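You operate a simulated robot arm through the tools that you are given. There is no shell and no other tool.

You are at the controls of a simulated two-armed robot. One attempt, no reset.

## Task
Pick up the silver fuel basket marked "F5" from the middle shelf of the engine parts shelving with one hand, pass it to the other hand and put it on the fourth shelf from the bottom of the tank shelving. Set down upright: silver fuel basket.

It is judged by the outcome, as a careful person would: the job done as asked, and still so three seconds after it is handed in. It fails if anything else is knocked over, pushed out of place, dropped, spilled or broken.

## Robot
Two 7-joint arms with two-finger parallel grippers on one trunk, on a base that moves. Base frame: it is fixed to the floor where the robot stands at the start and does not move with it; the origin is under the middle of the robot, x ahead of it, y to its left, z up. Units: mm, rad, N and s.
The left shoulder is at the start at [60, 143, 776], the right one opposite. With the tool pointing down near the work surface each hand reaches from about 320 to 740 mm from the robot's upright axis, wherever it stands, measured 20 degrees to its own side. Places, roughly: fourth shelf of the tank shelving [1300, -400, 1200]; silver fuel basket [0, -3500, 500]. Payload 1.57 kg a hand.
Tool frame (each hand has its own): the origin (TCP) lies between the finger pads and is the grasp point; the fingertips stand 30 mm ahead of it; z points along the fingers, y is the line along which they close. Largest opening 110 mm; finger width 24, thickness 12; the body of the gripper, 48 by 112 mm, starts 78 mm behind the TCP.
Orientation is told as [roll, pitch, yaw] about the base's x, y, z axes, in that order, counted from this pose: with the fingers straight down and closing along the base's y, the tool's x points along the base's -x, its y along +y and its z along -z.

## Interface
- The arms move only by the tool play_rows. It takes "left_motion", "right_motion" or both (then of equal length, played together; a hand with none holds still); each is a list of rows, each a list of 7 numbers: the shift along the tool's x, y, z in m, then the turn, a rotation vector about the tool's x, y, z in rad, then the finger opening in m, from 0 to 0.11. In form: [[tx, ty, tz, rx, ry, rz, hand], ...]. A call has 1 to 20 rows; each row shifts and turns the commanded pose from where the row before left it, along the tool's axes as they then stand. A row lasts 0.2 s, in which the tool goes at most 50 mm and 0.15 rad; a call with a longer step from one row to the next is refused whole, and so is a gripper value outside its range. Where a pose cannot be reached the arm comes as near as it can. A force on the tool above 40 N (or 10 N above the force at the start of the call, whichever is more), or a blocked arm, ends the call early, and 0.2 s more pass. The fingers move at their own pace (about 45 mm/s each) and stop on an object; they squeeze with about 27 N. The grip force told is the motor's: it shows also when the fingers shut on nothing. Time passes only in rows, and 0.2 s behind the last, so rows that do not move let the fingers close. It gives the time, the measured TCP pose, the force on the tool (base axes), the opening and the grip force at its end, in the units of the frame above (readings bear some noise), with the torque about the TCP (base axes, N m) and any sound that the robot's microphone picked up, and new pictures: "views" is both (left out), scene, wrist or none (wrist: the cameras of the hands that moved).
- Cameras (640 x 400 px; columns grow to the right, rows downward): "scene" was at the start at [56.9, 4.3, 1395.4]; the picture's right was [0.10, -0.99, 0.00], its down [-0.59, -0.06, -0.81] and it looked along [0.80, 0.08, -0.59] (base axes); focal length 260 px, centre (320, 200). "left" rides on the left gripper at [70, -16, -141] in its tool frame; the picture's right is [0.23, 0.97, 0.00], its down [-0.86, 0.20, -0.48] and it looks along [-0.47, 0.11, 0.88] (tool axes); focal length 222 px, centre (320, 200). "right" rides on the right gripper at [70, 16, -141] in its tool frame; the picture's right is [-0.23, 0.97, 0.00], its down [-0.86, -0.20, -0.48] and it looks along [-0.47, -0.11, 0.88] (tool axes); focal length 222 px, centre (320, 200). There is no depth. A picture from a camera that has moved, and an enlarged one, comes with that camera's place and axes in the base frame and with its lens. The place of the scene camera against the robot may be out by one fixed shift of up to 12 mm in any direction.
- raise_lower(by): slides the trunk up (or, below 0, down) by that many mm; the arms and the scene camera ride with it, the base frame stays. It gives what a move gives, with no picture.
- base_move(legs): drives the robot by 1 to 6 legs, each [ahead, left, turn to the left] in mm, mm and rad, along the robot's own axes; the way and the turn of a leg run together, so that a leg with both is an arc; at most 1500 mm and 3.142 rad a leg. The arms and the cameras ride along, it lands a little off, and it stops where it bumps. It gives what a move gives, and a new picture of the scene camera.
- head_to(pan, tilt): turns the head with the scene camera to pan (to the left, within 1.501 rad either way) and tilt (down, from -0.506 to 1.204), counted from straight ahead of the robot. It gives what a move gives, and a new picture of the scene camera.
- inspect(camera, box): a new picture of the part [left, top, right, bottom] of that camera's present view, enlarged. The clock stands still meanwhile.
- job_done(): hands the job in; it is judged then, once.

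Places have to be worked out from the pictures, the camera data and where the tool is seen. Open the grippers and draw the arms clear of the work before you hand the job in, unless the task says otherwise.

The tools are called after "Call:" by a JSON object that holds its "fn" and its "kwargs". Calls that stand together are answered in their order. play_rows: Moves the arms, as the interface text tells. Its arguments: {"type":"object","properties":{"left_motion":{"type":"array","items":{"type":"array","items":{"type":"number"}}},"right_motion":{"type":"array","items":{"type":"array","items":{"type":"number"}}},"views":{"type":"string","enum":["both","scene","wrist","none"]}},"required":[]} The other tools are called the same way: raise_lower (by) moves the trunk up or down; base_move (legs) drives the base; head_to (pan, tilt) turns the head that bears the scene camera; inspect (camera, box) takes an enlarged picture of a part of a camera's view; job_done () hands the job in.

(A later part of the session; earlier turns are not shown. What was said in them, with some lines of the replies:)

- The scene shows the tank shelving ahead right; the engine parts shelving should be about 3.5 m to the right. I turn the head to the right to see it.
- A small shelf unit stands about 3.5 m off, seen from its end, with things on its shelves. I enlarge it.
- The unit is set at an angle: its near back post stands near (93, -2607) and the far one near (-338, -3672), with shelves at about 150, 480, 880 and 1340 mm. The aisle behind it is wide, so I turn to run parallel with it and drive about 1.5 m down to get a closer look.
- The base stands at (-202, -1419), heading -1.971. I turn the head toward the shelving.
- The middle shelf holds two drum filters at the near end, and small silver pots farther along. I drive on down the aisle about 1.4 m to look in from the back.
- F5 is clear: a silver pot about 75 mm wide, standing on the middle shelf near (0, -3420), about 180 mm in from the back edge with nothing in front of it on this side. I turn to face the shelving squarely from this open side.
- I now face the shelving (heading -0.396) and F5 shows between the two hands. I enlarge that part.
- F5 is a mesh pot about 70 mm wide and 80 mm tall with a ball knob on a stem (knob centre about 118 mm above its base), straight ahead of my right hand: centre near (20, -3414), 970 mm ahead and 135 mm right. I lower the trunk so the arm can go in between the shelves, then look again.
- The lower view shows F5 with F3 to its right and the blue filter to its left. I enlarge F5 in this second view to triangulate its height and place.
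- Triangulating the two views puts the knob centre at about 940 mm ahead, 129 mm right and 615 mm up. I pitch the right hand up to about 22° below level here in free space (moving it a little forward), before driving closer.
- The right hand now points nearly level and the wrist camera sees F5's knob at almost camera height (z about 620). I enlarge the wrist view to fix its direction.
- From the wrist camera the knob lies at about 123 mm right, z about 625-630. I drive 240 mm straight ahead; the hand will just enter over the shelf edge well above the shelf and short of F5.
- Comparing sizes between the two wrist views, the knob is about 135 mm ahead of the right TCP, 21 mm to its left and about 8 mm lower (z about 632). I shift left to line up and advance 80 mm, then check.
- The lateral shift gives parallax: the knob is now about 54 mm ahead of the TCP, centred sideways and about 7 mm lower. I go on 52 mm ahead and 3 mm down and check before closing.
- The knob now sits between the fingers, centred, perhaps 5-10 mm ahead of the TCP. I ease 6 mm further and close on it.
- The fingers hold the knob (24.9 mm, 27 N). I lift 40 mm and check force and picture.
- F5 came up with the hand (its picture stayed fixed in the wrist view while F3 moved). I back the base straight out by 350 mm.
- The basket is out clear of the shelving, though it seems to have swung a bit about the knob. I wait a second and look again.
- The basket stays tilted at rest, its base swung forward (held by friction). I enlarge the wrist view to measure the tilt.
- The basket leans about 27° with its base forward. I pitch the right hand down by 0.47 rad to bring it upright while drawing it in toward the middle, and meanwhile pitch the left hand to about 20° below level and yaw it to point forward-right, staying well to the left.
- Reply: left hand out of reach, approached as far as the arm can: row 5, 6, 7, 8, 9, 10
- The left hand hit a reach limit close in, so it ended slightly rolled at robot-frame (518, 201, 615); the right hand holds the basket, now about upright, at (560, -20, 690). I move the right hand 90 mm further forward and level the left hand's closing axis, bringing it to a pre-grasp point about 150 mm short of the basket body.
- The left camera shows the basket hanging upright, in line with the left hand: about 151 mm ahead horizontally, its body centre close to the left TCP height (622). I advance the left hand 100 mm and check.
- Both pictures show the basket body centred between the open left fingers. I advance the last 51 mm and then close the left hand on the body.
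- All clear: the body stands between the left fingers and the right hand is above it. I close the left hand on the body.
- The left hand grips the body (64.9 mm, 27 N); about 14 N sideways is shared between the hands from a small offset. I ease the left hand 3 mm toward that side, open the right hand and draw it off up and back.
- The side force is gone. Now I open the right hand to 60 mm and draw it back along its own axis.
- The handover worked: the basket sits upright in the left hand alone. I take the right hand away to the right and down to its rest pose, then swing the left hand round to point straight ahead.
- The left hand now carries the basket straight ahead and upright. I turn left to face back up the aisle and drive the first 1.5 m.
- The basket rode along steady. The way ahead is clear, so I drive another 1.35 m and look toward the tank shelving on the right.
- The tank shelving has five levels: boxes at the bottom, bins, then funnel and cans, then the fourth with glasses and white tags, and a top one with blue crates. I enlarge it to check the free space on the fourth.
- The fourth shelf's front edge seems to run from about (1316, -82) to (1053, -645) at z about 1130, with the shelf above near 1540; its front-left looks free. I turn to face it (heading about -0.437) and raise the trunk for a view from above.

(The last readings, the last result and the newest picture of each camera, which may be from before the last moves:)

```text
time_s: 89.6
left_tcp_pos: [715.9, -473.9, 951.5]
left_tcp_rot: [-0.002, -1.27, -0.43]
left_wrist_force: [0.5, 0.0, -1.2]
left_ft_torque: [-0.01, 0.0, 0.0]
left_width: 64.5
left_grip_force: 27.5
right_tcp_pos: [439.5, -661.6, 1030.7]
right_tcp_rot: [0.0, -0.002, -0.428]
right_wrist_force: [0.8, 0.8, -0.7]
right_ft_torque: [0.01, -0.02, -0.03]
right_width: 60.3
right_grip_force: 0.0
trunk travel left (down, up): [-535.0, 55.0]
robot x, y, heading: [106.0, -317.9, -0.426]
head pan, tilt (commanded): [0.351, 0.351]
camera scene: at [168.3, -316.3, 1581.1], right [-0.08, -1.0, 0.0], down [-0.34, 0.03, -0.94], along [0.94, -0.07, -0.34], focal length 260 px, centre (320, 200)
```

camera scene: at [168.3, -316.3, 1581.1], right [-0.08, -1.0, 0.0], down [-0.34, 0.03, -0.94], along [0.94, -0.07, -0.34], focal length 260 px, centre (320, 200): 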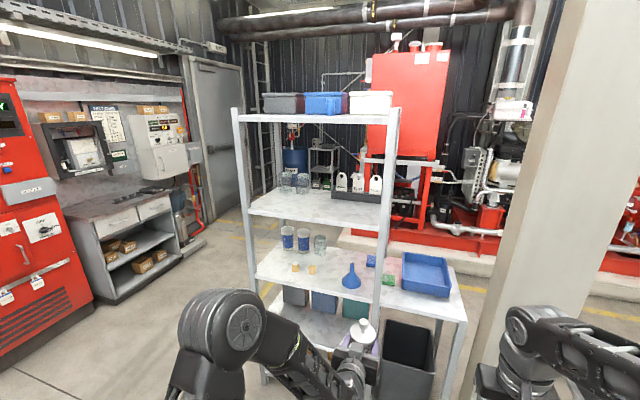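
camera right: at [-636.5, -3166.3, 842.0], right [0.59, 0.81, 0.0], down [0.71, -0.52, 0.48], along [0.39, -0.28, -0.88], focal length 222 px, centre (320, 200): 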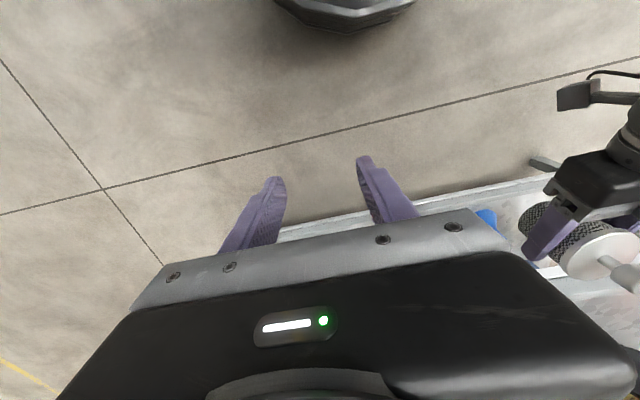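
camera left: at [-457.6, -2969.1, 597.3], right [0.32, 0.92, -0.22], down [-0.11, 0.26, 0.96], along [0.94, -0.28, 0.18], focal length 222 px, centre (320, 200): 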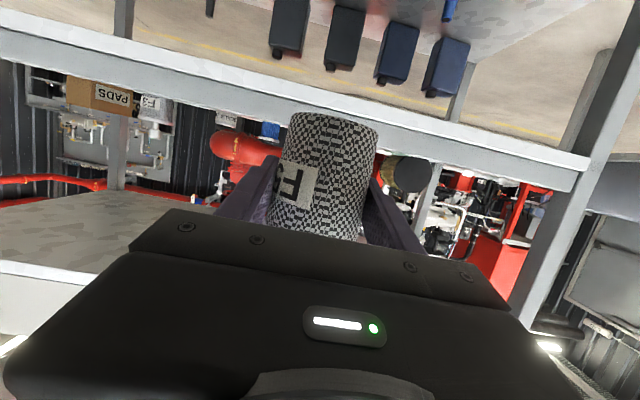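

Call:
{"fn": "inspect", "kwargs": {"camera": "scene", "box": [220, 90, 412, 210]}}

Call:
{"fn": "inspect", "kwargs": {"camera": "scene", "box": [230, 150, 420, 270]}}

```text
3.33 times, centred on (316, 150) of scene
camera zoom: at [168.3, -316.3, 1581.1], right [-0.08, -1.0, 0.0], down [-0.34, 0.03, -0.94], along [0.94, -0.07, -0.34], focal length 865 px, centre (333, 367)
```

zoom: 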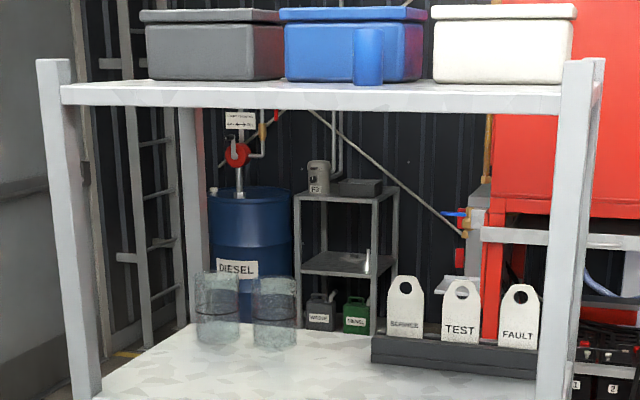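

```text
3.33 times, centred on (325, 210) of scene
camera zoom: at [168.3, -316.3, 1581.1], right [-0.08, -1.0, 0.0], down [-0.34, 0.03, -0.94], along [0.94, -0.07, -0.34], focal length 865 px, centre (303, 167)
```

zoom: 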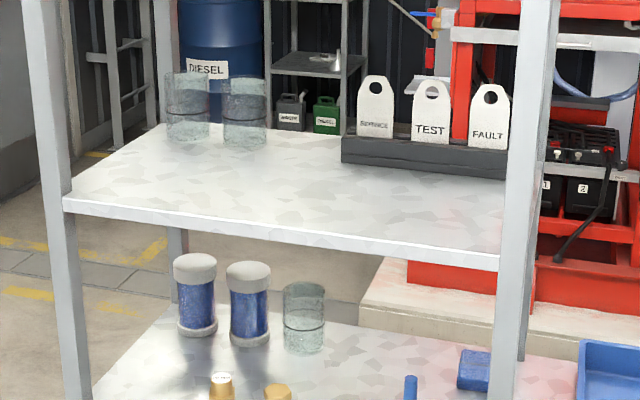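

The fourth shelf is clear: front edge from about (1272, -83) to (1041, -615), z about 1140, with beakers and the tag holder only along the back 250+ mm in. I aim for a spot about 100 mm inside the edge near (1256, -371). First I raise the trunk fully and the left hand 205 mm, still well in front of the shelving.

Call:
{"fn": "raise_lower", "kwargs": {"by": 55}}

Call:
{"fn": "play_rows", "kwargs": {"left_motion": [[-0.0196, 0, -0.0061, 0, 0, 0, 0], [-0.0196, 0, -0.0061, 0, 0, 0, 0], [-0.0196, 0, -0.0061, 0, 0, 0, 0], [-0.0196, 0, -0.0061, 0, 0, 0, 0], [-0.0196, 0, -0.0061, 0, 0, 0, 0], [-0.0196, 0, -0.0061, 0, 0, 0, 0], [-0.0196, 0, -0.0061, 0, 0, 0, 0], [-0.0196, 0, -0.0061, 0, 0, 0, 0], [-0.0196, 0, -0.0061, 0, 0, 0, 0], [-0.0196, 0, -0.0061, 0, 0, 0, 0]]}}

```text
time_s: 90.6
left_tcp_pos: [715.6, -473.7, 1008.0]
left_tcp_rot: [-0.002, -1.27, -0.431]
left_wrist_force: [0.0, -0.3, -0.6]
left_ft_torque: [-0.01, -0.01, 0.02]
left_width: 64.7
left_grip_force: 27.3
right_tcp_pos: [440.1, -662.0, 1086.0]
right_tcp_rot: [0.0, -0.002, -0.427]
right_wrist_force: [0.2, 0.7, 0.1]
right_ft_torque: [-0.01, -0.02, 0.03]
right_width: 60.1
right_grip_force: 0.0
trunk travel left (down, up): [-590.0, 0.0]
robot x, y, heading: [102.2, -316.0, -0.428]
head pan, tilt (commanded): [0.351, 0.351]
```

```text
time_s: 92.8
left_tcp_pos: [716.7, -475.1, 1212.9]
left_tcp_rot: [-0.003, -1.269, -0.43]
left_wrist_force: [-0.5, 0.1, -1.0]
left_ft_torque: [0.0, 0.02, 0.0]
left_width: 64.5
left_grip_force: 26.7
right_tcp_pos: [440.6, -662.4, 1086.1]
right_tcp_rot: [-0.001, -0.003, -0.428]
right_wrist_force: [0.6, -0.5, 0.7]
right_ft_torque: [0.03, 0.0, -0.01]
right_width: 60.1
right_grip_force: 0.1
trunk travel left (down, up): [-590.0, 0.0]
robot x, y, heading: [103.5, -313.7, -0.43]
head pan, tilt (commanded): [0.351, 0.351]
camera scene: at [168.0, -316.1, 1636.0], right [-0.08, -1.0, 0.0], down [-0.34, 0.03, -0.94], along [0.94, -0.07, -0.34], focal length 260 px, centre (320, 200)
camera left: at [567.7, -424.7, 1187.6], right [0.35, 0.91, -0.22], down [-0.1, 0.27, 0.96], along [0.93, -0.31, 0.18], focal length 222 px, centre (320, 200)
```

scene: 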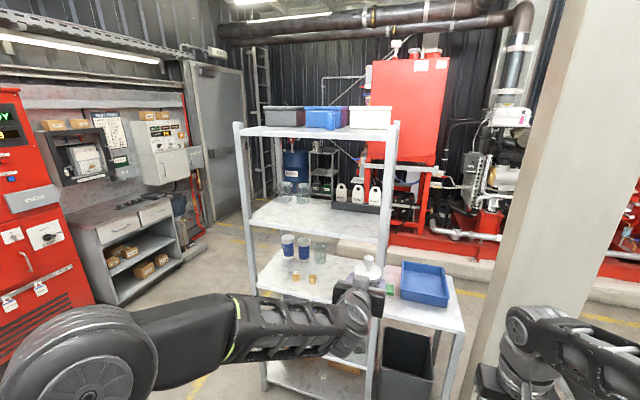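
left: 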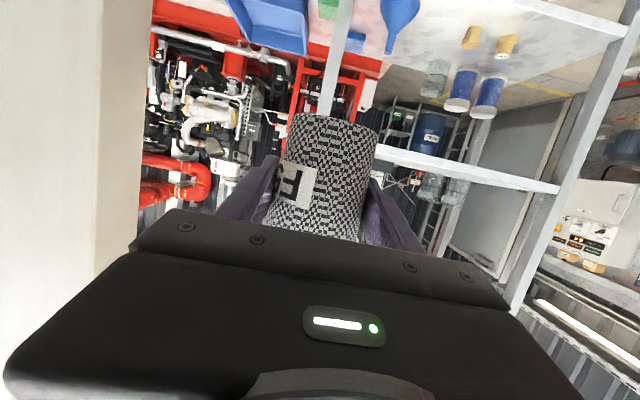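

The hand is at z 1213 and the wrist camera sees the fourth shelf's edge just below it. I strafe 300 mm left and trim the heading to square up with the shelf, still about 350 mm short of it.

Call:
{"fn": "base_move", "kwargs": {"legs": [[0, 300, 0.02]]}}

Call:
{"fn": "inspect", "kwargs": {"camera": "left", "box": [0, 0, 640, 400]}}

Call:
{"fn": "inspect", "kwargs": {"camera": "scene", "box": [180, 110, 420, 260]}}

```text
time_s: 94.8
left_tcp_pos: [841.8, -185.7, 1211.5]
left_tcp_rot: [-0.005, -1.267, -0.406]
left_wrist_force: [-0.6, 0.5, -1.1]
left_ft_torque: [0.0, 0.01, 0.0]
left_width: 64.3
left_grip_force: 27.1
right_tcp_pos: [569.7, -378.0, 1086.2]
right_tcp_rot: [0.0, -0.001, -0.407]
right_wrist_force: [0.3, -0.4, -0.2]
right_ft_torque: [-0.04, -0.03, -0.04]
right_width: 60.0
right_grip_force: 0.0
trunk travel left (down, up): [-590.0, 0.0]
robot x, y, heading: [222.9, -41.4, -0.407]
head pan, tilt (commanded): [0.351, 0.351]
camera scene: at [290.9, -38.1, 1636.0], right [-0.06, -1.0, 0.0], down [-0.34, 0.02, -0.94], along [0.94, -0.05, -0.34], focal length 260 px, centre (320, 200)
```

scene: 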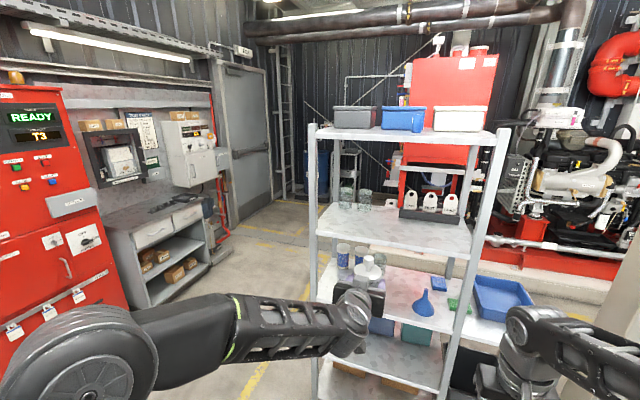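

```text
1.00 times, centred on (320, 200) of left (not enlarged: the box is as wide or as high as the picture)
camera zoom: at [692.6, -138.6, 1187.1], right [0.33, 0.92, -0.22], down [-0.11, 0.27, 0.96], along [0.94, -0.29, 0.18], focal length 222 px, centre (320, 200)
```

zoom: 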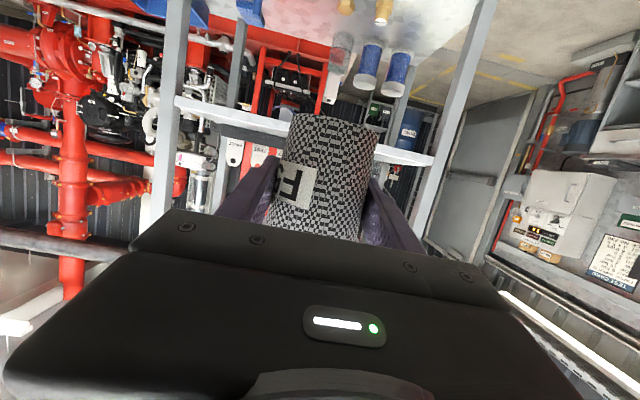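

```text
2.67 times, centred on (300, 185) of scene
camera zoom: at [290.9, -38.1, 1636.0], right [-0.06, -1.0, 0.0], down [-0.34, 0.02, -0.94], along [0.94, -0.05, -0.34], focal length 692 px, centre (373, 240)
```

zoom: 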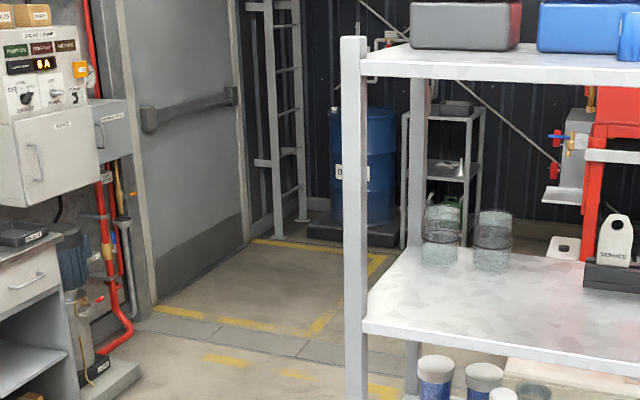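

I zoom the left wrist view on the shelf's front edge to fix its height and place.

Call:
{"fn": "inspect", "kwargs": {"camera": "left", "box": [150, 70, 310, 170]}}

Call:
{"fn": "inspect", "kwargs": {"camera": "left", "box": [330, 100, 490, 200]}}

```text
4.00 times, centred on (230, 120) of left
camera zoom: at [692.6, -138.6, 1187.1], right [0.33, 0.92, -0.22], down [-0.11, 0.27, 0.96], along [0.94, -0.29, 0.18], focal length 888 px, centre (680, 520)
```

zoom: 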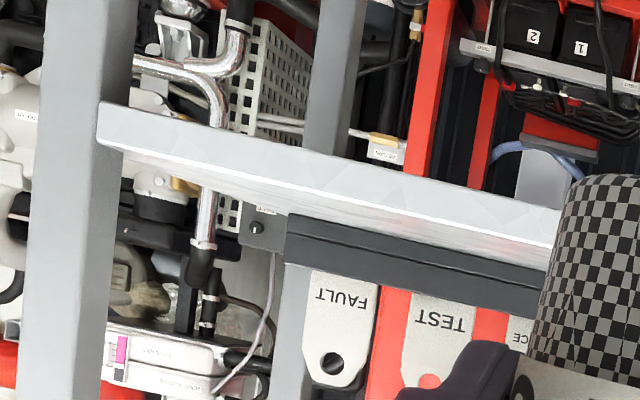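

```text
4.00 times, centred on (410, 150) of left
camera zoom: at [692.6, -138.6, 1187.1], right [0.33, 0.92, -0.22], down [-0.11, 0.27, 0.96], along [0.94, -0.29, 0.18], focal length 888 px, centre (-40, 400)
```

zoom: 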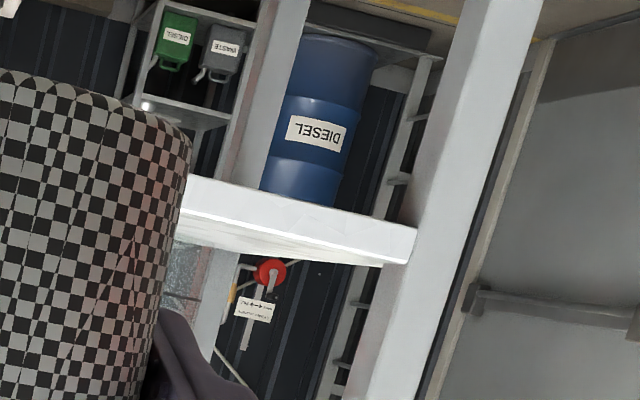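

From the wrist camera the shelf's top surface is at z about 1149, and the basket base is about 49 mm below the TCP, so only 13 mm clear now. I raise the hand 18 mm, drive 200 mm closer, and measure again.

Call:
{"fn": "play_rows", "kwargs": {"left_motion": [[-0.0086, 0, -0.0027, 0, 0, 0, 0], [-0.0086, 0, -0.0027, 0, 0, 0, 0], [0, 0, 0, 0, 0, 0, 0]], "views": "none"}}

Call:
{"fn": "base_move", "kwargs": {"legs": [[200, 0, 0]]}}

Call:
{"fn": "inspect", "kwargs": {"camera": "left", "box": [0, 0, 640, 400]}}

Call:
{"fn": "inspect", "kwargs": {"camera": "scene", "box": [250, 180, 490, 330]}}

```text
time_s: 95.6
left_tcp_pos: [840.6, -186.9, 1229.8]
left_tcp_rot: [-0.002, -1.268, -0.41]
left_wrist_force: [0.2, 0.0, -0.8]
left_ft_torque: [0.02, 0.02, -0.02]
left_width: 64.4
left_grip_force: 26.5
right_tcp_pos: [569.8, -378.9, 1086.5]
right_tcp_rot: [0.0, -0.002, -0.407]
right_wrist_force: [0.0, -0.3, 0.3]
right_ft_torque: [-0.02, 0.02, -0.02]
right_width: 59.8
right_grip_force: 0.0
trunk travel left (down, up): [-590.0, 0.0]
robot x, y, heading: [227.2, -39.5, -0.403]
head pan, tilt (commanded): [0.351, 0.351]
```

```text
time_s: 97.2
left_tcp_pos: [1026.4, -265.4, 1228.6]
left_tcp_rot: [-0.001, -1.269, -0.407]
left_wrist_force: [0.2, 0.8, -1.1]
left_ft_torque: [-0.06, 0.0, -0.01]
left_width: 64.6
left_grip_force: 27.2
right_tcp_pos: [754.6, -457.9, 1085.2]
right_tcp_rot: [0.0, -0.002, -0.406]
right_wrist_force: [0.4, -0.4, 0.6]
right_ft_torque: [-0.02, 0.05, 0.01]
right_width: 59.8
right_grip_force: 0.2
trunk travel left (down, up): [-590.0, 0.0]
robot x, y, heading: [406.5, -114.5, -0.405]
head pan, tilt (commanded): [0.351, 0.351]
camera scene: at [474.9, -118.5, 1636.0], right [-0.05, -1.0, 0.0], down [-0.34, 0.02, -0.94], along [0.94, -0.05, -0.34], focal length 260 px, centre (320, 200)
```

scene: 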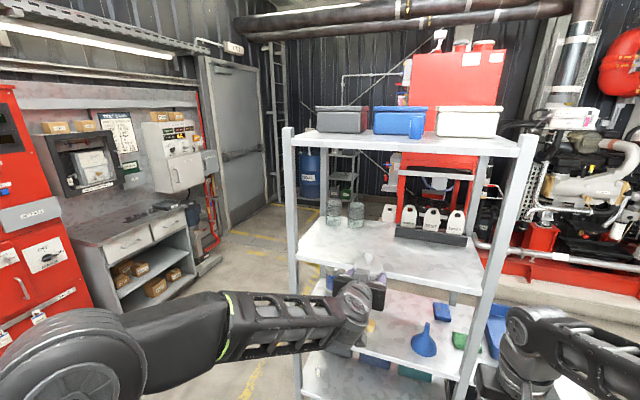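

```text
1.00 times, centred on (320, 200) of left (not enlarged: the box is as wide or as high as the picture)
camera zoom: at [876.2, -218.3, 1205.0], right [0.33, 0.92, -0.22], down [-0.11, 0.26, 0.96], along [0.94, -0.29, 0.18], focal length 222 px, centre (320, 200)
```

zoom: 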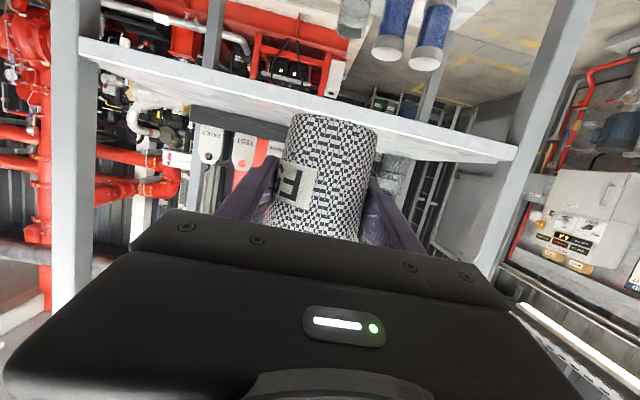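

```text
2.67 times, centred on (370, 255) of scene
camera zoom: at [474.9, -118.5, 1636.0], right [-0.05, -1.0, 0.0], down [-0.34, 0.02, -0.94], along [0.94, -0.05, -0.34], focal length 692 px, centre (187, 53)
```

zoom: 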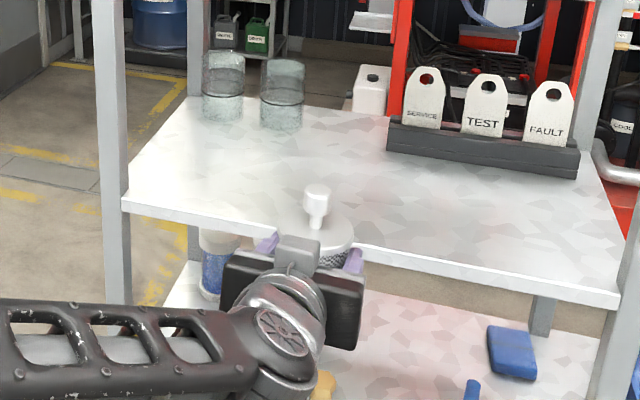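

The scene camera now shows the free front part of the shelf and the basket held upright just before it. I zoom the wrist view on the edge ends to measure distance and height.

Call:
{"fn": "inspect", "kwargs": {"camera": "left", "box": [50, 10, 210, 110]}}

Call:
{"fn": "inspect", "kwargs": {"camera": "left", "box": [390, 90, 550, 190]}}

```text
4.00 times, centred on (130, 60) of left
camera zoom: at [876.2, -218.3, 1205.0], right [0.33, 0.92, -0.22], down [-0.11, 0.26, 0.96], along [0.94, -0.29, 0.18], focal length 888 px, centre (1080, 760)
```

zoom: 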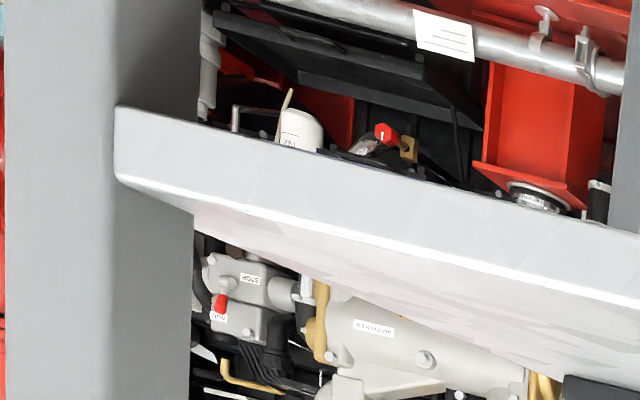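

```text
4.00 times, centred on (470, 140) of left
camera zoom: at [876.2, -218.3, 1205.0], right [0.33, 0.92, -0.22], down [-0.11, 0.26, 0.96], along [0.94, -0.29, 0.18], focal length 888 px, centre (-280, 440)
```

zoom: 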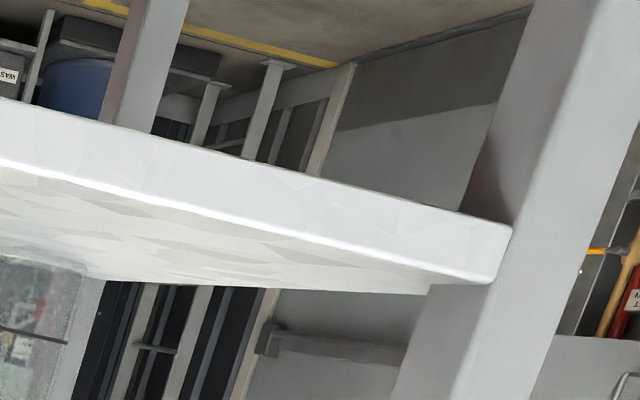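

Triangulated from the two wrist views: shelf top z is about 1149.5, front edge 154 mm ahead of the left TCP, and the hand is at mid-width. I drive 150 mm ahead with the basket base about 30 mm above shelf level, then extend the arm.

Call:
{"fn": "base_move", "kwargs": {"legs": [[150, 0, 0]]}}

Call:
{"fn": "inspect", "kwargs": {"camera": "left", "box": [0, 0, 640, 400]}}

Call:
{"fn": "inspect", "kwargs": {"camera": "scene", "box": [230, 180, 550, 380]}}

```text
time_s: 98.6
left_tcp_pos: [1163.9, -323.6, 1228.6]
left_tcp_rot: [-0.001, -1.267, -0.408]
left_wrist_force: [0.4, -0.4, 0.5]
left_ft_torque: [0.01, -0.02, 0.01]
left_width: 64.2
left_grip_force: 26.9
right_tcp_pos: [892.4, -516.9, 1084.2]
right_tcp_rot: [0.0, 0.0, -0.406]
right_wrist_force: [0.2, -0.2, 0.1]
right_ft_torque: [0.04, 0.02, -0.04]
right_width: 60.0
right_grip_force: 0.0
trunk travel left (down, up): [-590.0, 0.0]
robot x, y, heading: [543.1, -178.7, -0.406]
head pan, tilt (commanded): [0.351, 0.351]
camera scene: at [613.2, -177.9, 1636.0], right [-0.05, -1.0, 0.0], down [-0.34, 0.02, -0.94], along [0.94, -0.05, -0.34], focal length 260 px, centre (320, 200)
```

scene: 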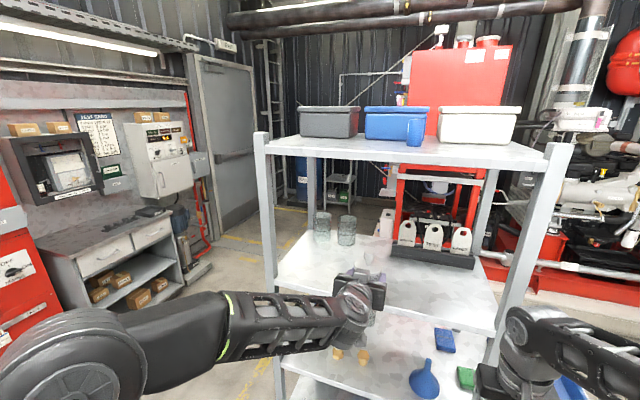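

```text
1.00 times, centred on (320, 200) of left (not enlarged: the box is as wide or as high as the picture)
camera zoom: at [1014.4, -277.6, 1204.9], right [0.33, 0.92, -0.22], down [-0.1, 0.26, 0.96], along [0.94, -0.29, 0.18], focal length 222 px, centre (320, 200)
```

zoom: 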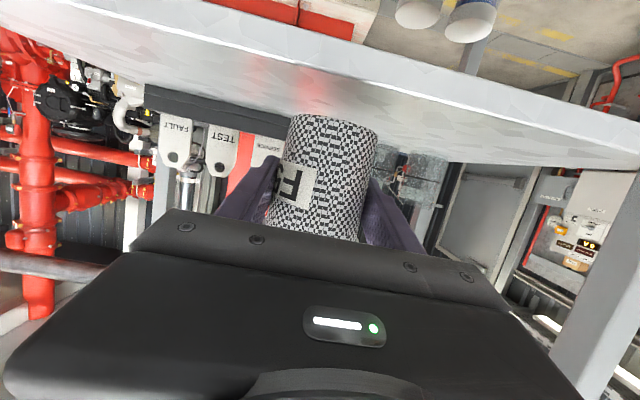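

```text
2.00 times, centred on (390, 280) of scene
camera zoom: at [613.2, -177.9, 1636.0], right [-0.05, -1.0, 0.0], down [-0.34, 0.02, -0.94], along [0.94, -0.05, -0.34], focal length 519 px, centre (180, 40)
```

zoom: 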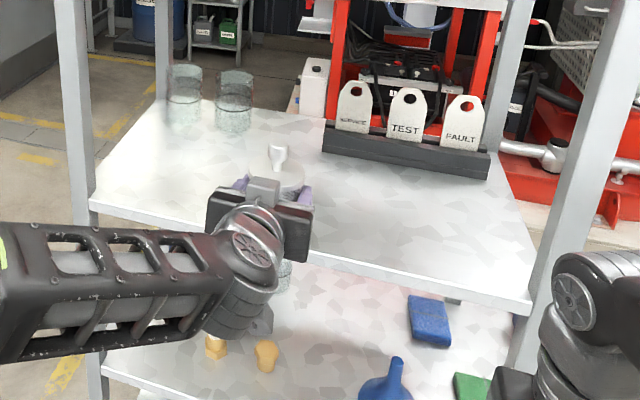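

The basket's leading edge is over the shelf with clearance. I extend the left hand 100 mm straight in and then lower 20 mm, to about 10 mm above the surface.

Call:
{"fn": "play_rows", "kwargs": {"left_motion": [[-0.006, 0, 0.0191, 0, 0, 0, 0], [-0.006, 0, 0.0191, 0, 0, 0, 0], [-0.006, 0, 0.0191, 0, 0, 0, 0], [-0.006, 0, 0.0191, 0, 0, 0, 0], [-0.006, 0, 0.0191, 0, 0, 0, 0], [0.0096, 0, 0.003, 0, 0, 0, 0], [0.0096, 0, 0.003, 0, 0, 0, 0], [0, 0, 0, 0, 0, 0, 0]]}}

Call:
{"fn": "inspect", "kwargs": {"camera": "scene", "box": [290, 190, 450, 290]}}

Call:
{"fn": "inspect", "kwargs": {"camera": "left", "box": [200, 60, 440, 210]}}

```text
time_s: 100.4
left_tcp_pos: [1252.4, -363.6, 1209.3]
left_tcp_rot: [-0.002, -1.268, -0.409]
left_wrist_force: [0.1, -0.4, -1.0]
left_ft_torque: [0.0, -0.02, 0.01]
left_width: 64.7
left_grip_force: 26.8
right_tcp_pos: [891.3, -516.3, 1085.5]
right_tcp_rot: [-0.001, -0.002, -0.405]
right_wrist_force: [-0.2, 0.9, 0.1]
right_ft_torque: [-0.06, -0.03, -0.01]
right_width: 60.0
right_grip_force: 0.2
trunk travel left (down, up): [-590.0, 0.0]
robot x, y, heading: [548.6, -179.1, -0.408]
head pan, tilt (commanded): [0.351, 0.351]
camera scene: at [611.2, -177.0, 1636.1], right [-0.05, -1.0, 0.0], down [-0.34, 0.02, -0.94], along [0.94, -0.05, -0.34], focal length 260 px, centre (320, 200)
camera left: at [1104.2, -316.9, 1185.7], right [0.33, 0.92, -0.22], down [-0.11, 0.26, 0.96], along [0.94, -0.29, 0.18], focal length 222 px, centre (320, 200)
```

scene: 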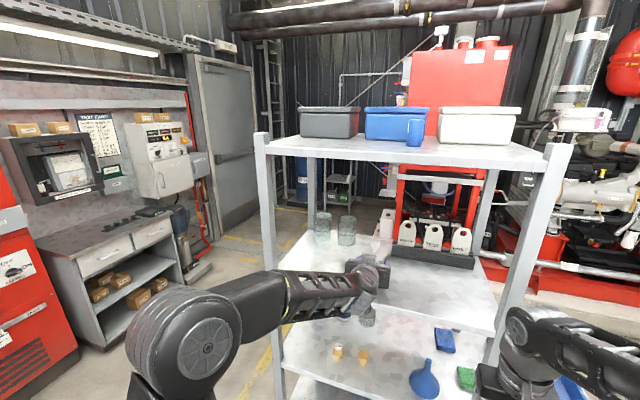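
left: 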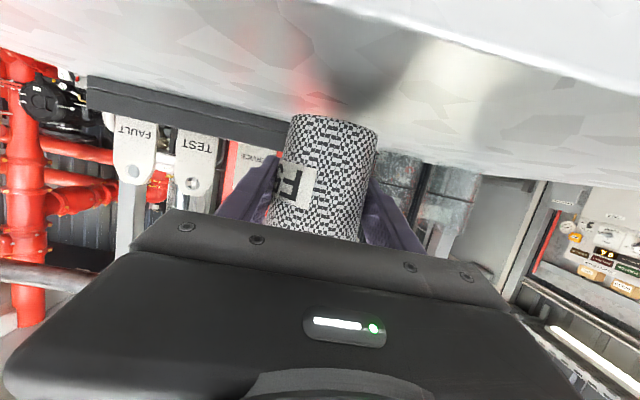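

```text
4.00 times, centred on (370, 240) of scene
camera zoom: at [611.2, -177.0, 1636.1], right [-0.05, -1.0, 0.0], down [-0.34, 0.02, -0.94], along [0.94, -0.05, -0.34], focal length 1038 px, centre (120, 40)
```

zoom: 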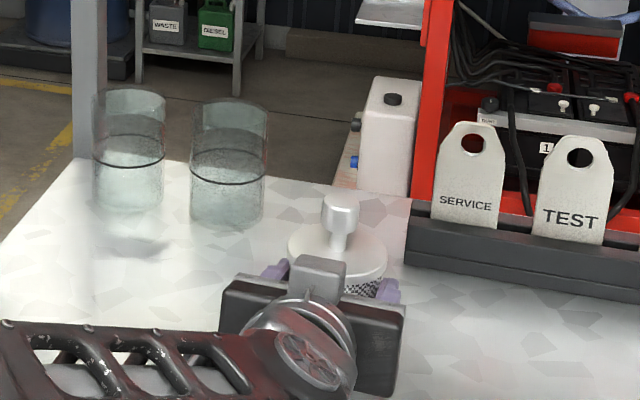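

```text
2.67 times, centred on (320, 135) of left
camera zoom: at [1104.2, -316.9, 1185.7], right [0.33, 0.92, -0.22], down [-0.11, 0.26, 0.96], along [0.94, -0.29, 0.18], focal length 592 px, centre (320, 373)
```

zoom: 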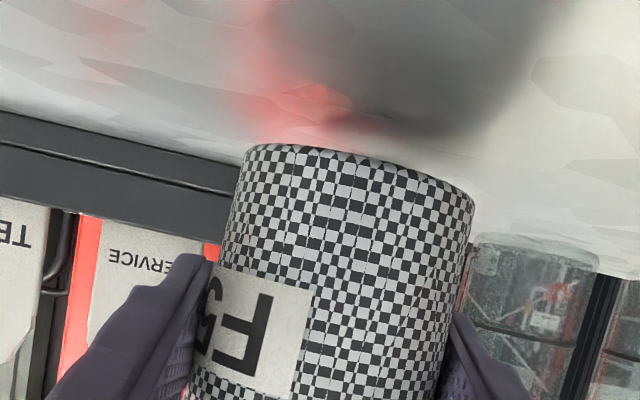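

The basket hangs about 10 mm over the free front area of the fourth shelf. I lower 8 mm gently and read the force.

Call:
{"fn": "play_rows", "kwargs": {"left_motion": [[0.0019, 0, 0.0006, 0, 0, 0, 0], [0.0019, 0, 0.0006, 0, 0, 0, 0], [0.0019, 0, 0.0006, 0, 0, 0, 0], [0.0019, 0, 0.0006, 0, 0, 0, 0], [0, 0, 0, 0, 0, 0, 0]], "views": "wrist"}}

Call:
{"fn": "inspect", "kwargs": {"camera": "left", "box": [200, 60, 440, 210]}}

```text
time_s: 101.6
left_tcp_pos: [1253.7, -364.2, 1202.3]
left_tcp_rot: [-0.001, -1.268, -0.41]
left_wrist_force: [-0.7, -0.1, -0.5]
left_ft_torque: [-0.01, -0.02, 0.04]
left_width: 64.3
left_grip_force: 27.0
right_tcp_pos: [891.6, -517.2, 1086.2]
right_tcp_rot: [0.001, -0.003, -0.405]
right_wrist_force: [0.3, 0.6, -1.0]
right_ft_torque: [-0.01, 0.0, -0.04]
right_width: 60.2
right_grip_force: 0.0
trunk travel left (down, up): [-590.0, 0.0]
robot x, y, heading: [541.5, -180.6, -0.404]
head pan, tilt (commanded): [0.351, 0.351]
camera left: at [1104.7, -317.1, 1177.4], right [0.33, 0.92, -0.22], down [-0.11, 0.26, 0.96], along [0.94, -0.29, 0.18], focal length 222 px, centre (320, 200)
```

left: 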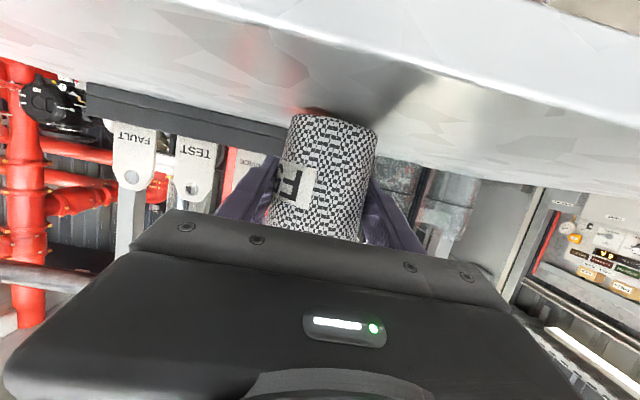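

```text
2.67 times, centred on (320, 135) of left
camera zoom: at [1104.7, -317.1, 1177.4], right [0.33, 0.92, -0.22], down [-0.11, 0.26, 0.96], along [0.94, -0.29, 0.18], focal length 592 px, centre (320, 373)
```

zoom: 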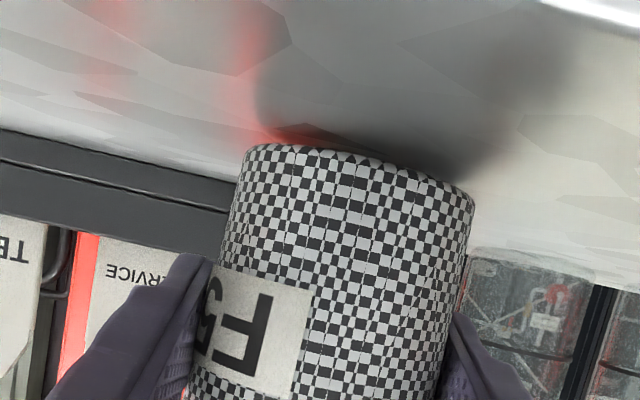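

No contact yet and the shadow gap is closing. I lower 2 mm more and read again.

Call:
{"fn": "play_rows", "kwargs": {"left_motion": [[0.00095, 0, 0.0003, 0, 0, 0, 0], [0.00095, 0, 0.0003, 0, 0, 0, 0], [0, 0, 0, 0, 0, 0, 0]], "views": "none"}}

```text
time_s: 102.4
left_tcp_pos: [1253.7, -363.9, 1199.8]
left_tcp_rot: [-0.001, -1.268, -0.41]
left_wrist_force: [-0.3, -0.6, -0.6]
left_ft_torque: [-0.02, 0.02, 0.0]
left_width: 64.7
left_grip_force: 27.0
right_tcp_pos: [890.3, -516.2, 1085.8]
right_tcp_rot: [0.001, -0.001, -0.405]
right_wrist_force: [0.1, 0.0, 0.8]
right_ft_torque: [0.05, 0.0, 0.02]
right_width: 60.0
right_grip_force: 0.0
trunk travel left (down, up): [-590.0, 0.0]
robot x, y, heading: [544.4, -183.1, -0.403]
head pan, tilt (commanded): [0.351, 0.351]
```

Still no contact force at z 1199.8. I go down 2 mm more.

Call:
{"fn": "play_rows", "kwargs": {"left_motion": [[0.00095, 0, 0.0003, 0, 0, 0, 0], [0.00095, 0, 0.0003, 0, 0, 0, 0], [0, 0, 0, 0, 0, 0, 0]], "views": "none"}}

Call:
{"fn": "inspect", "kwargs": {"camera": "left", "box": [200, 60, 440, 210]}}

```text
time_s: 103.2
left_tcp_pos: [1253.9, -365.0, 1198.0]
left_tcp_rot: [-0.002, -1.268, -0.411]
left_wrist_force: [0.2, 0.3, -1.5]
left_ft_torque: [-0.02, -0.03, -0.01]
left_width: 64.3
left_grip_force: 27.0
right_tcp_pos: [891.5, -516.3, 1085.1]
right_tcp_rot: [0.0, -0.002, -0.405]
right_wrist_force: [0.3, -0.6, 0.2]
right_ft_torque: [-0.02, 0.0, 0.01]
right_width: 60.1
right_grip_force: 0.1
trunk travel left (down, up): [-590.0, 0.0]
robot x, y, heading: [546.6, -179.0, -0.402]
head pan, tilt (commanded): [0.351, 0.351]
```

```text
2.67 times, centred on (320, 135) of left
camera zoom: at [1105.3, -316.9, 1173.6], right [0.33, 0.92, -0.22], down [-0.11, 0.26, 0.96], along [0.94, -0.29, 0.18], focal length 592 px, centre (320, 373)
```

zoom: 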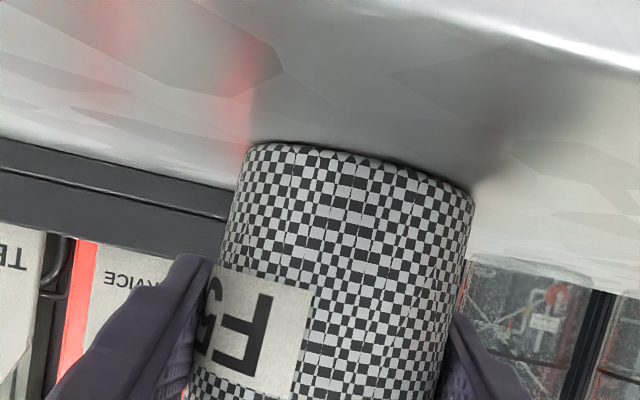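

The gap has nearly vanished in the picture but no force shows yet. Another 2 mm down.

Call:
{"fn": "play_rows", "kwargs": {"left_motion": [[0.00095, 0, 0.0003, 0, 0, 0, 0], [0.00095, 0, 0.0003, 0, 0, 0, 0], [0, 0, 0, 0, 0, 0, 0]], "views": "none"}}

Call:
{"fn": "inspect", "kwargs": {"camera": "left", "box": [240, 80, 400, 180]}}

```text
time_s: 104.0
left_tcp_pos: [1255.0, -363.8, 1198.3]
left_tcp_rot: [-0.002, -1.272, -0.407]
left_wrist_force: [2.9, -1.0, 6.4]
left_ft_torque: [-0.13, 0.07, 0.09]
left_width: 64.6
left_grip_force: 26.9
right_tcp_pos: [891.5, -516.6, 1086.5]
right_tcp_rot: [0.001, -0.001, -0.405]
right_wrist_force: [0.1, 0.1, 0.0]
right_ft_torque: [-0.01, -0.01, -0.03]
right_width: 59.9
right_grip_force: 0.0
trunk travel left (down, up): [-590.0, 0.0]
robot x, y, heading: [547.6, -179.8, -0.404]
head pan, tilt (commanded): [0.351, 0.351]
```

```text
4.00 times, centred on (320, 130) of left
camera zoom: at [1105.3, -316.9, 1172.9], right [0.33, 0.92, -0.22], down [-0.11, 0.27, 0.96], along [0.94, -0.29, 0.19], focal length 888 px, centre (320, 480)
```

zoom: 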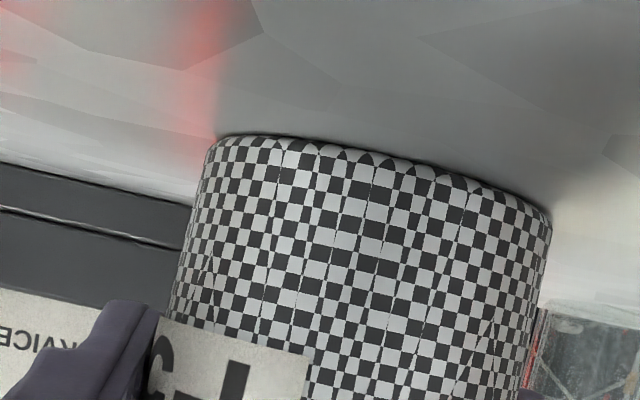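

Contact: 6.4 N upward, the basket stands on the shelf. I open the left hand and look before withdrawing.

Call:
{"fn": "play_rows", "kwargs": {"left_motion": [[0, 0, 0, 0, 0, 0, 0.068], [0, 0, 0, 0, 0, 0, 0.075], [0, 0, 0, 0, 0, 0, 0.09], [0, 0, 0, 0, 0, 0, 0.105], [0, 0, 0, 0, 0, 0, 0.11], [0, 0, 0, 0, 0, 0, 0.11]]}}

Call:
{"fn": "inspect", "kwargs": {"camera": "left", "box": [200, 60, 440, 210]}}

Call:
{"fn": "inspect", "kwargs": {"camera": "scene", "box": [290, 190, 450, 290]}}

```text
time_s: 105.4
left_tcp_pos: [1255.1, -363.0, 1195.7]
left_tcp_rot: [-0.003, -1.269, -0.408]
left_wrist_force: [0.9, 0.3, 0.7]
left_ft_torque: [-0.01, 0.02, 0.03]
left_width: 109.8
left_grip_force: 0.0
right_tcp_pos: [890.9, -517.0, 1086.3]
right_tcp_rot: [0.0, -0.001, -0.405]
right_wrist_force: [-0.5, -0.4, 0.5]
right_ft_torque: [0.0, -0.06, 0.01]
right_width: 60.4
right_grip_force: 0.1
trunk travel left (down, up): [-590.0, 0.0]
robot x, y, heading: [546.5, -177.4, -0.403]
head pan, tilt (commanded): [0.351, 0.351]
camera scene: at [611.3, -177.1, 1636.1], right [-0.05, -1.0, 0.0], down [-0.34, 0.02, -0.94], along [0.94, -0.05, -0.34], focal length 260 px, centre (320, 200)
camera left: at [1105.1, -317.0, 1171.8], right [0.33, 0.92, -0.22], down [-0.11, 0.26, 0.96], along [0.94, -0.29, 0.18], focal length 222 px, centre (320, 200)
```

scene: 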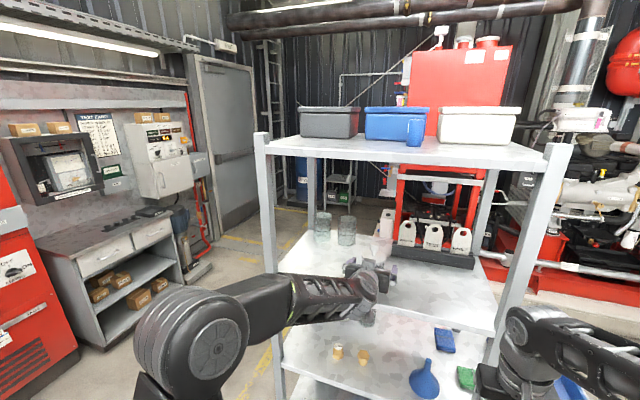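
left: 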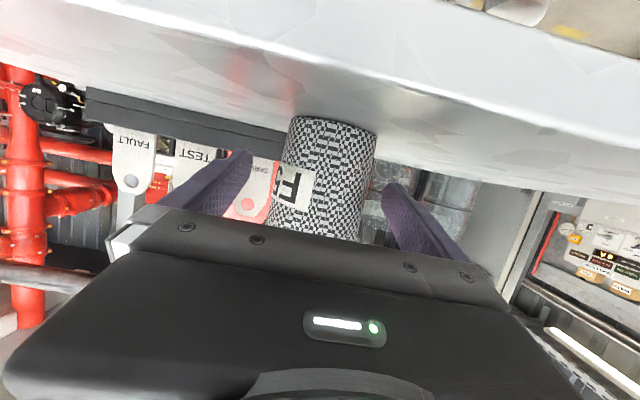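

```text
2.67 times, centred on (320, 135) of left
camera zoom: at [1105.1, -317.0, 1171.8], right [0.33, 0.92, -0.22], down [-0.11, 0.26, 0.96], along [0.94, -0.29, 0.18], focal length 592 px, centre (320, 373)
```

zoom: 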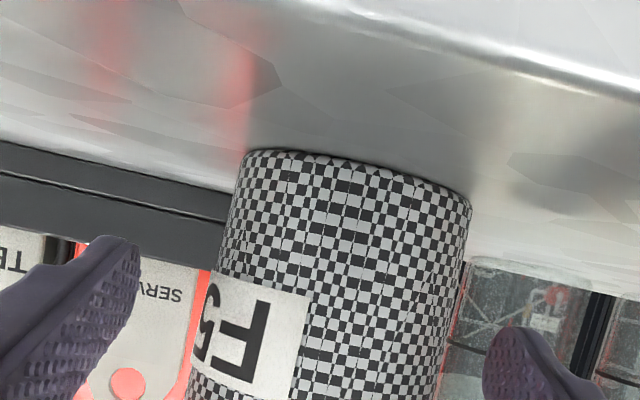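

```text
4.00 times, centred on (370, 240) of scene
camera zoom: at [611.3, -177.1, 1636.1], right [-0.05, -1.0, 0.0], down [-0.34, 0.02, -0.94], along [0.94, -0.05, -0.34], focal length 1038 px, centre (120, 40)
```

zoom: 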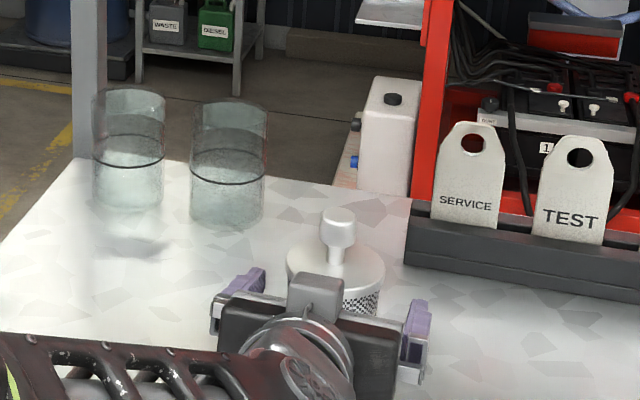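

The basket stands upright on its own with the fingers wide open. I draw the left hand straight back out of the shelf.

Call:
{"fn": "play_rows", "kwargs": {"left_motion": [[0.003, 0, -0.0096, 0, 0, 0, 0.11], [0.006, 0, -0.0191, 0, 0, 0, 0.11], [0.006, 0, -0.0191, 0, 0, 0, 0.11], [0.006, 0, -0.0191, 0, 0, 0, 0.11], [0.006, 0, -0.0191, 0, 0, 0, 0.11], [0.006, 0, -0.0191, 0, 0, 0, 0.11], [0.006, 0, -0.0191, 0, 0, 0, 0.11], [0.006, 0, -0.0191, 0, 0, 0, 0.11]]}}

Call:
{"fn": "inspect", "kwargs": {"camera": "scene", "box": [250, 180, 490, 330]}}

```text
time_s: 107.2
left_tcp_pos: [1116.2, -304.1, 1197.1]
left_tcp_rot: [-0.002, -1.269, -0.408]
left_wrist_force: [-0.3, 0.3, 0.5]
left_ft_torque: [0.02, 0.05, 0.04]
left_width: 109.9
left_grip_force: 0.1
right_tcp_pos: [891.6, -515.4, 1086.0]
right_tcp_rot: [0.002, -0.002, -0.406]
right_wrist_force: [-0.9, 0.0, 0.6]
right_ft_torque: [0.0, -0.01, 0.03]
right_width: 60.0
right_grip_force: 0.0
trunk travel left (down, up): [-590.0, 0.0]
robot x, y, heading: [548.4, -181.1, -0.401]
head pan, tilt (commanded): [0.351, 0.351]
camera scene: at [610.7, -176.7, 1636.1], right [-0.05, -1.0, 0.0], down [-0.34, 0.02, -0.94], along [0.94, -0.05, -0.34], focal length 260 px, centre (320, 200)
camera left: at [966.4, -257.0, 1171.9], right [0.33, 0.92, -0.22], down [-0.11, 0.26, 0.96], along [0.94, -0.29, 0.18], focal length 222 px, centre (320, 200)
```

scene: 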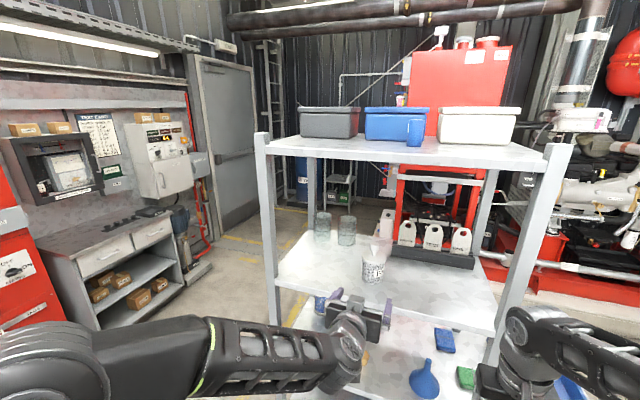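
left: 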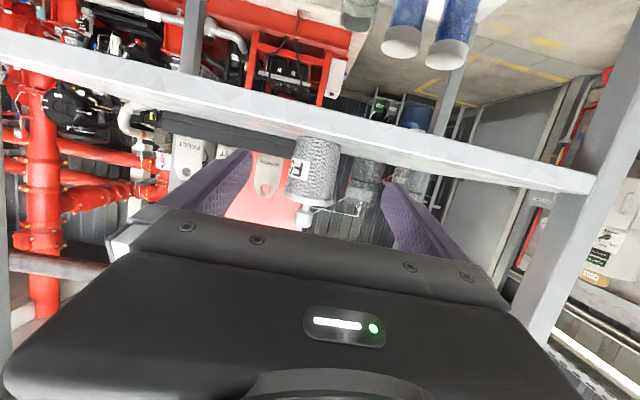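

```text
2.67 times, centred on (370, 255) of scene
camera zoom: at [610.7, -176.7, 1636.1], right [-0.05, -1.0, 0.0], down [-0.34, 0.02, -0.94], along [0.94, -0.05, -0.34], focal length 692 px, centre (187, 53)
```

zoom: 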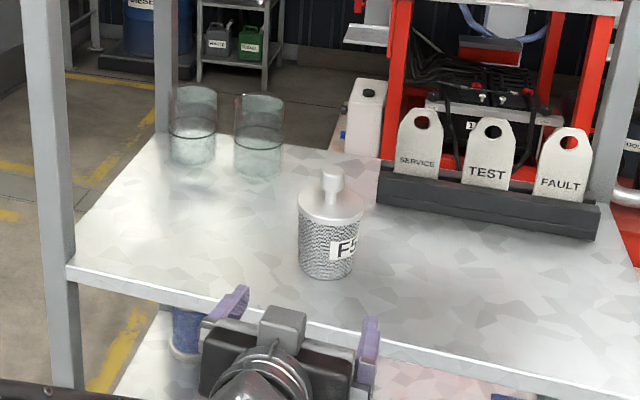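

F5 stands upright on the fourth shelf, with the beakers and tags untouched. I back the base 300 mm to draw both arms well clear and open the right hand too.

Call:
{"fn": "base_move", "kwargs": {"legs": [[-300, 0, 0]]}}

Call:
{"fn": "play_rows", "kwargs": {"right_motion": [[0, 0, 0, 0, 0, 0, 0.09], [0, 0, 0, 0, 0, 0, 0.11], [0, 0, 0, 0, 0, 0, 0.11], [0, 0, 0, 0, 0, 0, 0.11]], "views": "scene"}}

Call:
{"fn": "inspect", "kwargs": {"camera": "scene", "box": [260, 140, 500, 290]}}

```text
time_s: 109.2
left_tcp_pos: [842.4, -185.4, 1198.2]
left_tcp_rot: [-0.002, -1.269, -0.407]
left_wrist_force: [-0.3, 0.5, 0.2]
left_ft_torque: [0.0, 0.02, 0.03]
left_width: 110.1
left_grip_force: 0.0
right_tcp_pos: [618.2, -399.0, 1085.4]
right_tcp_rot: [0.002, -0.003, -0.405]
right_wrist_force: [-0.4, -0.2, 0.1]
right_ft_torque: [0.01, 0.01, -0.03]
right_width: 60.1
right_grip_force: 0.1
trunk travel left (down, up): [-590.0, 0.0]
robot x, y, heading: [273.5, -63.8, -0.404]
head pan, tilt (commanded): [0.351, 0.351]
camera scene: at [335.9, -59.0, 1636.1], right [-0.05, -1.0, 0.0], down [-0.34, 0.02, -0.94], along [0.94, -0.05, -0.34], focal length 260 px, centre (320, 200)
```

scene: 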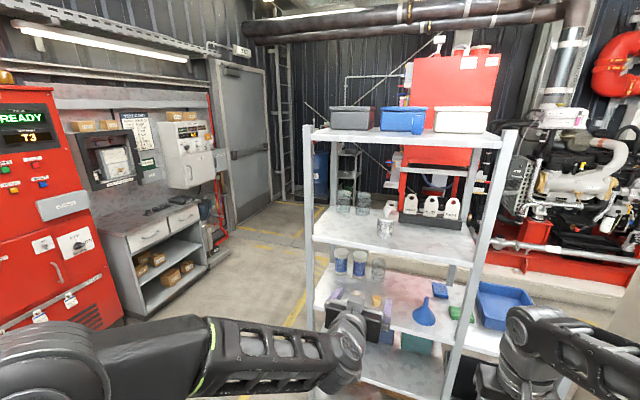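

```text
time_s: 110.2
left_tcp_pos: [842.4, -185.8, 1196.0]
left_tcp_rot: [-0.001, -1.27, -0.407]
left_wrist_force: [-0.1, 0.0, 0.9]
left_ft_torque: [0.01, 0.01, -0.01]
left_width: 109.9
left_grip_force: 0.0
right_tcp_pos: [616.4, -398.3, 1085.7]
right_tcp_rot: [0.0, -0.002, -0.404]
right_wrist_force: [-0.7, -0.2, 0.1]
right_ft_torque: [-0.02, 0.02, -0.01]
right_width: 110.0
right_grip_force: 0.1
trunk travel left (down, up): [-590.0, 0.0]
robot x, y, heading: [270.5, -61.2, -0.403]
head pan, tilt (commanded): [0.351, 0.351]
camera scene: at [337.2, -59.6, 1636.1], right [-0.05, -1.0, 0.0], down [-0.34, 0.02, -0.94], along [0.94, -0.05, -0.34], focal length 260 px, centre (320, 200)
```

scene: 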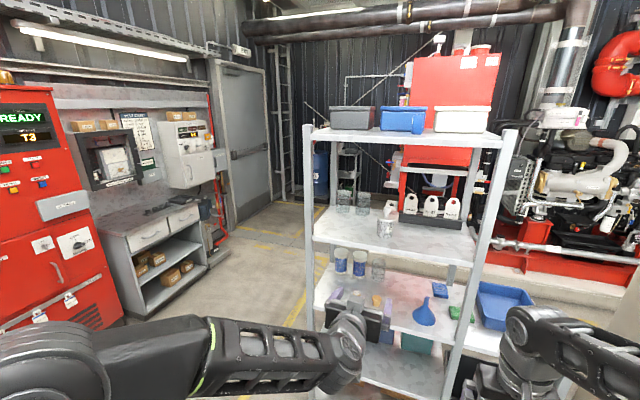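

```text
2.67 times, centred on (380, 215) of scene
camera zoom: at [337.2, -59.6, 1636.1], right [-0.05, -1.0, 0.0], down [-0.34, 0.02, -0.94], along [0.94, -0.05, -0.34], focal length 692 px, centre (160, 160)
```

zoom: 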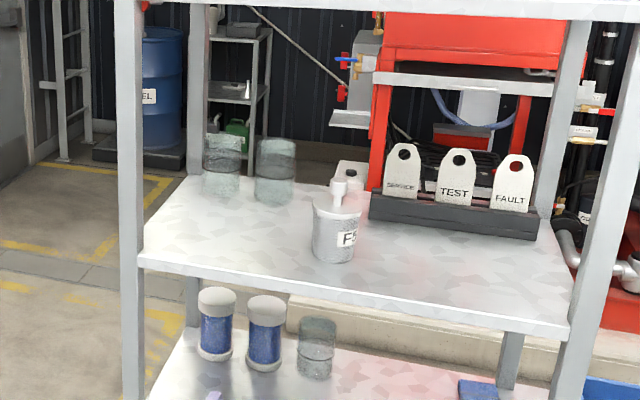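

F5 is upright and steady on the fourth shelf from the bottom (about z 1150). Nothing else has moved, both grippers are open and the arms are clear, so I hand the job in.

Call:
{"fn": "job_done", "kwargs": {}}

```text
The job is handed in.
```

The silver fuel basket F5 now stands upright on the fourth shelf from the bottom of the tank shelving, about 95 mm in from the front edge and near mid-width. I handed the job in with both grippers open and the arms drawn clear.

- **Pick-up:** the right hand took it by its knob from the middle shelf of the engine parts shelving. While I backed out, the basket swung about 27° in the grip. I pitched the hand down until it hung upright again.
- **Hand-over:** the left hand then gripped the body, and the right hand let go and moved away.
- **Placement:** I lowered it until it touched the shelf, then released it. It stayed upright in the pictures taken after that.

In my last pictures of each shelving, nothing else had been knocked over or moved.
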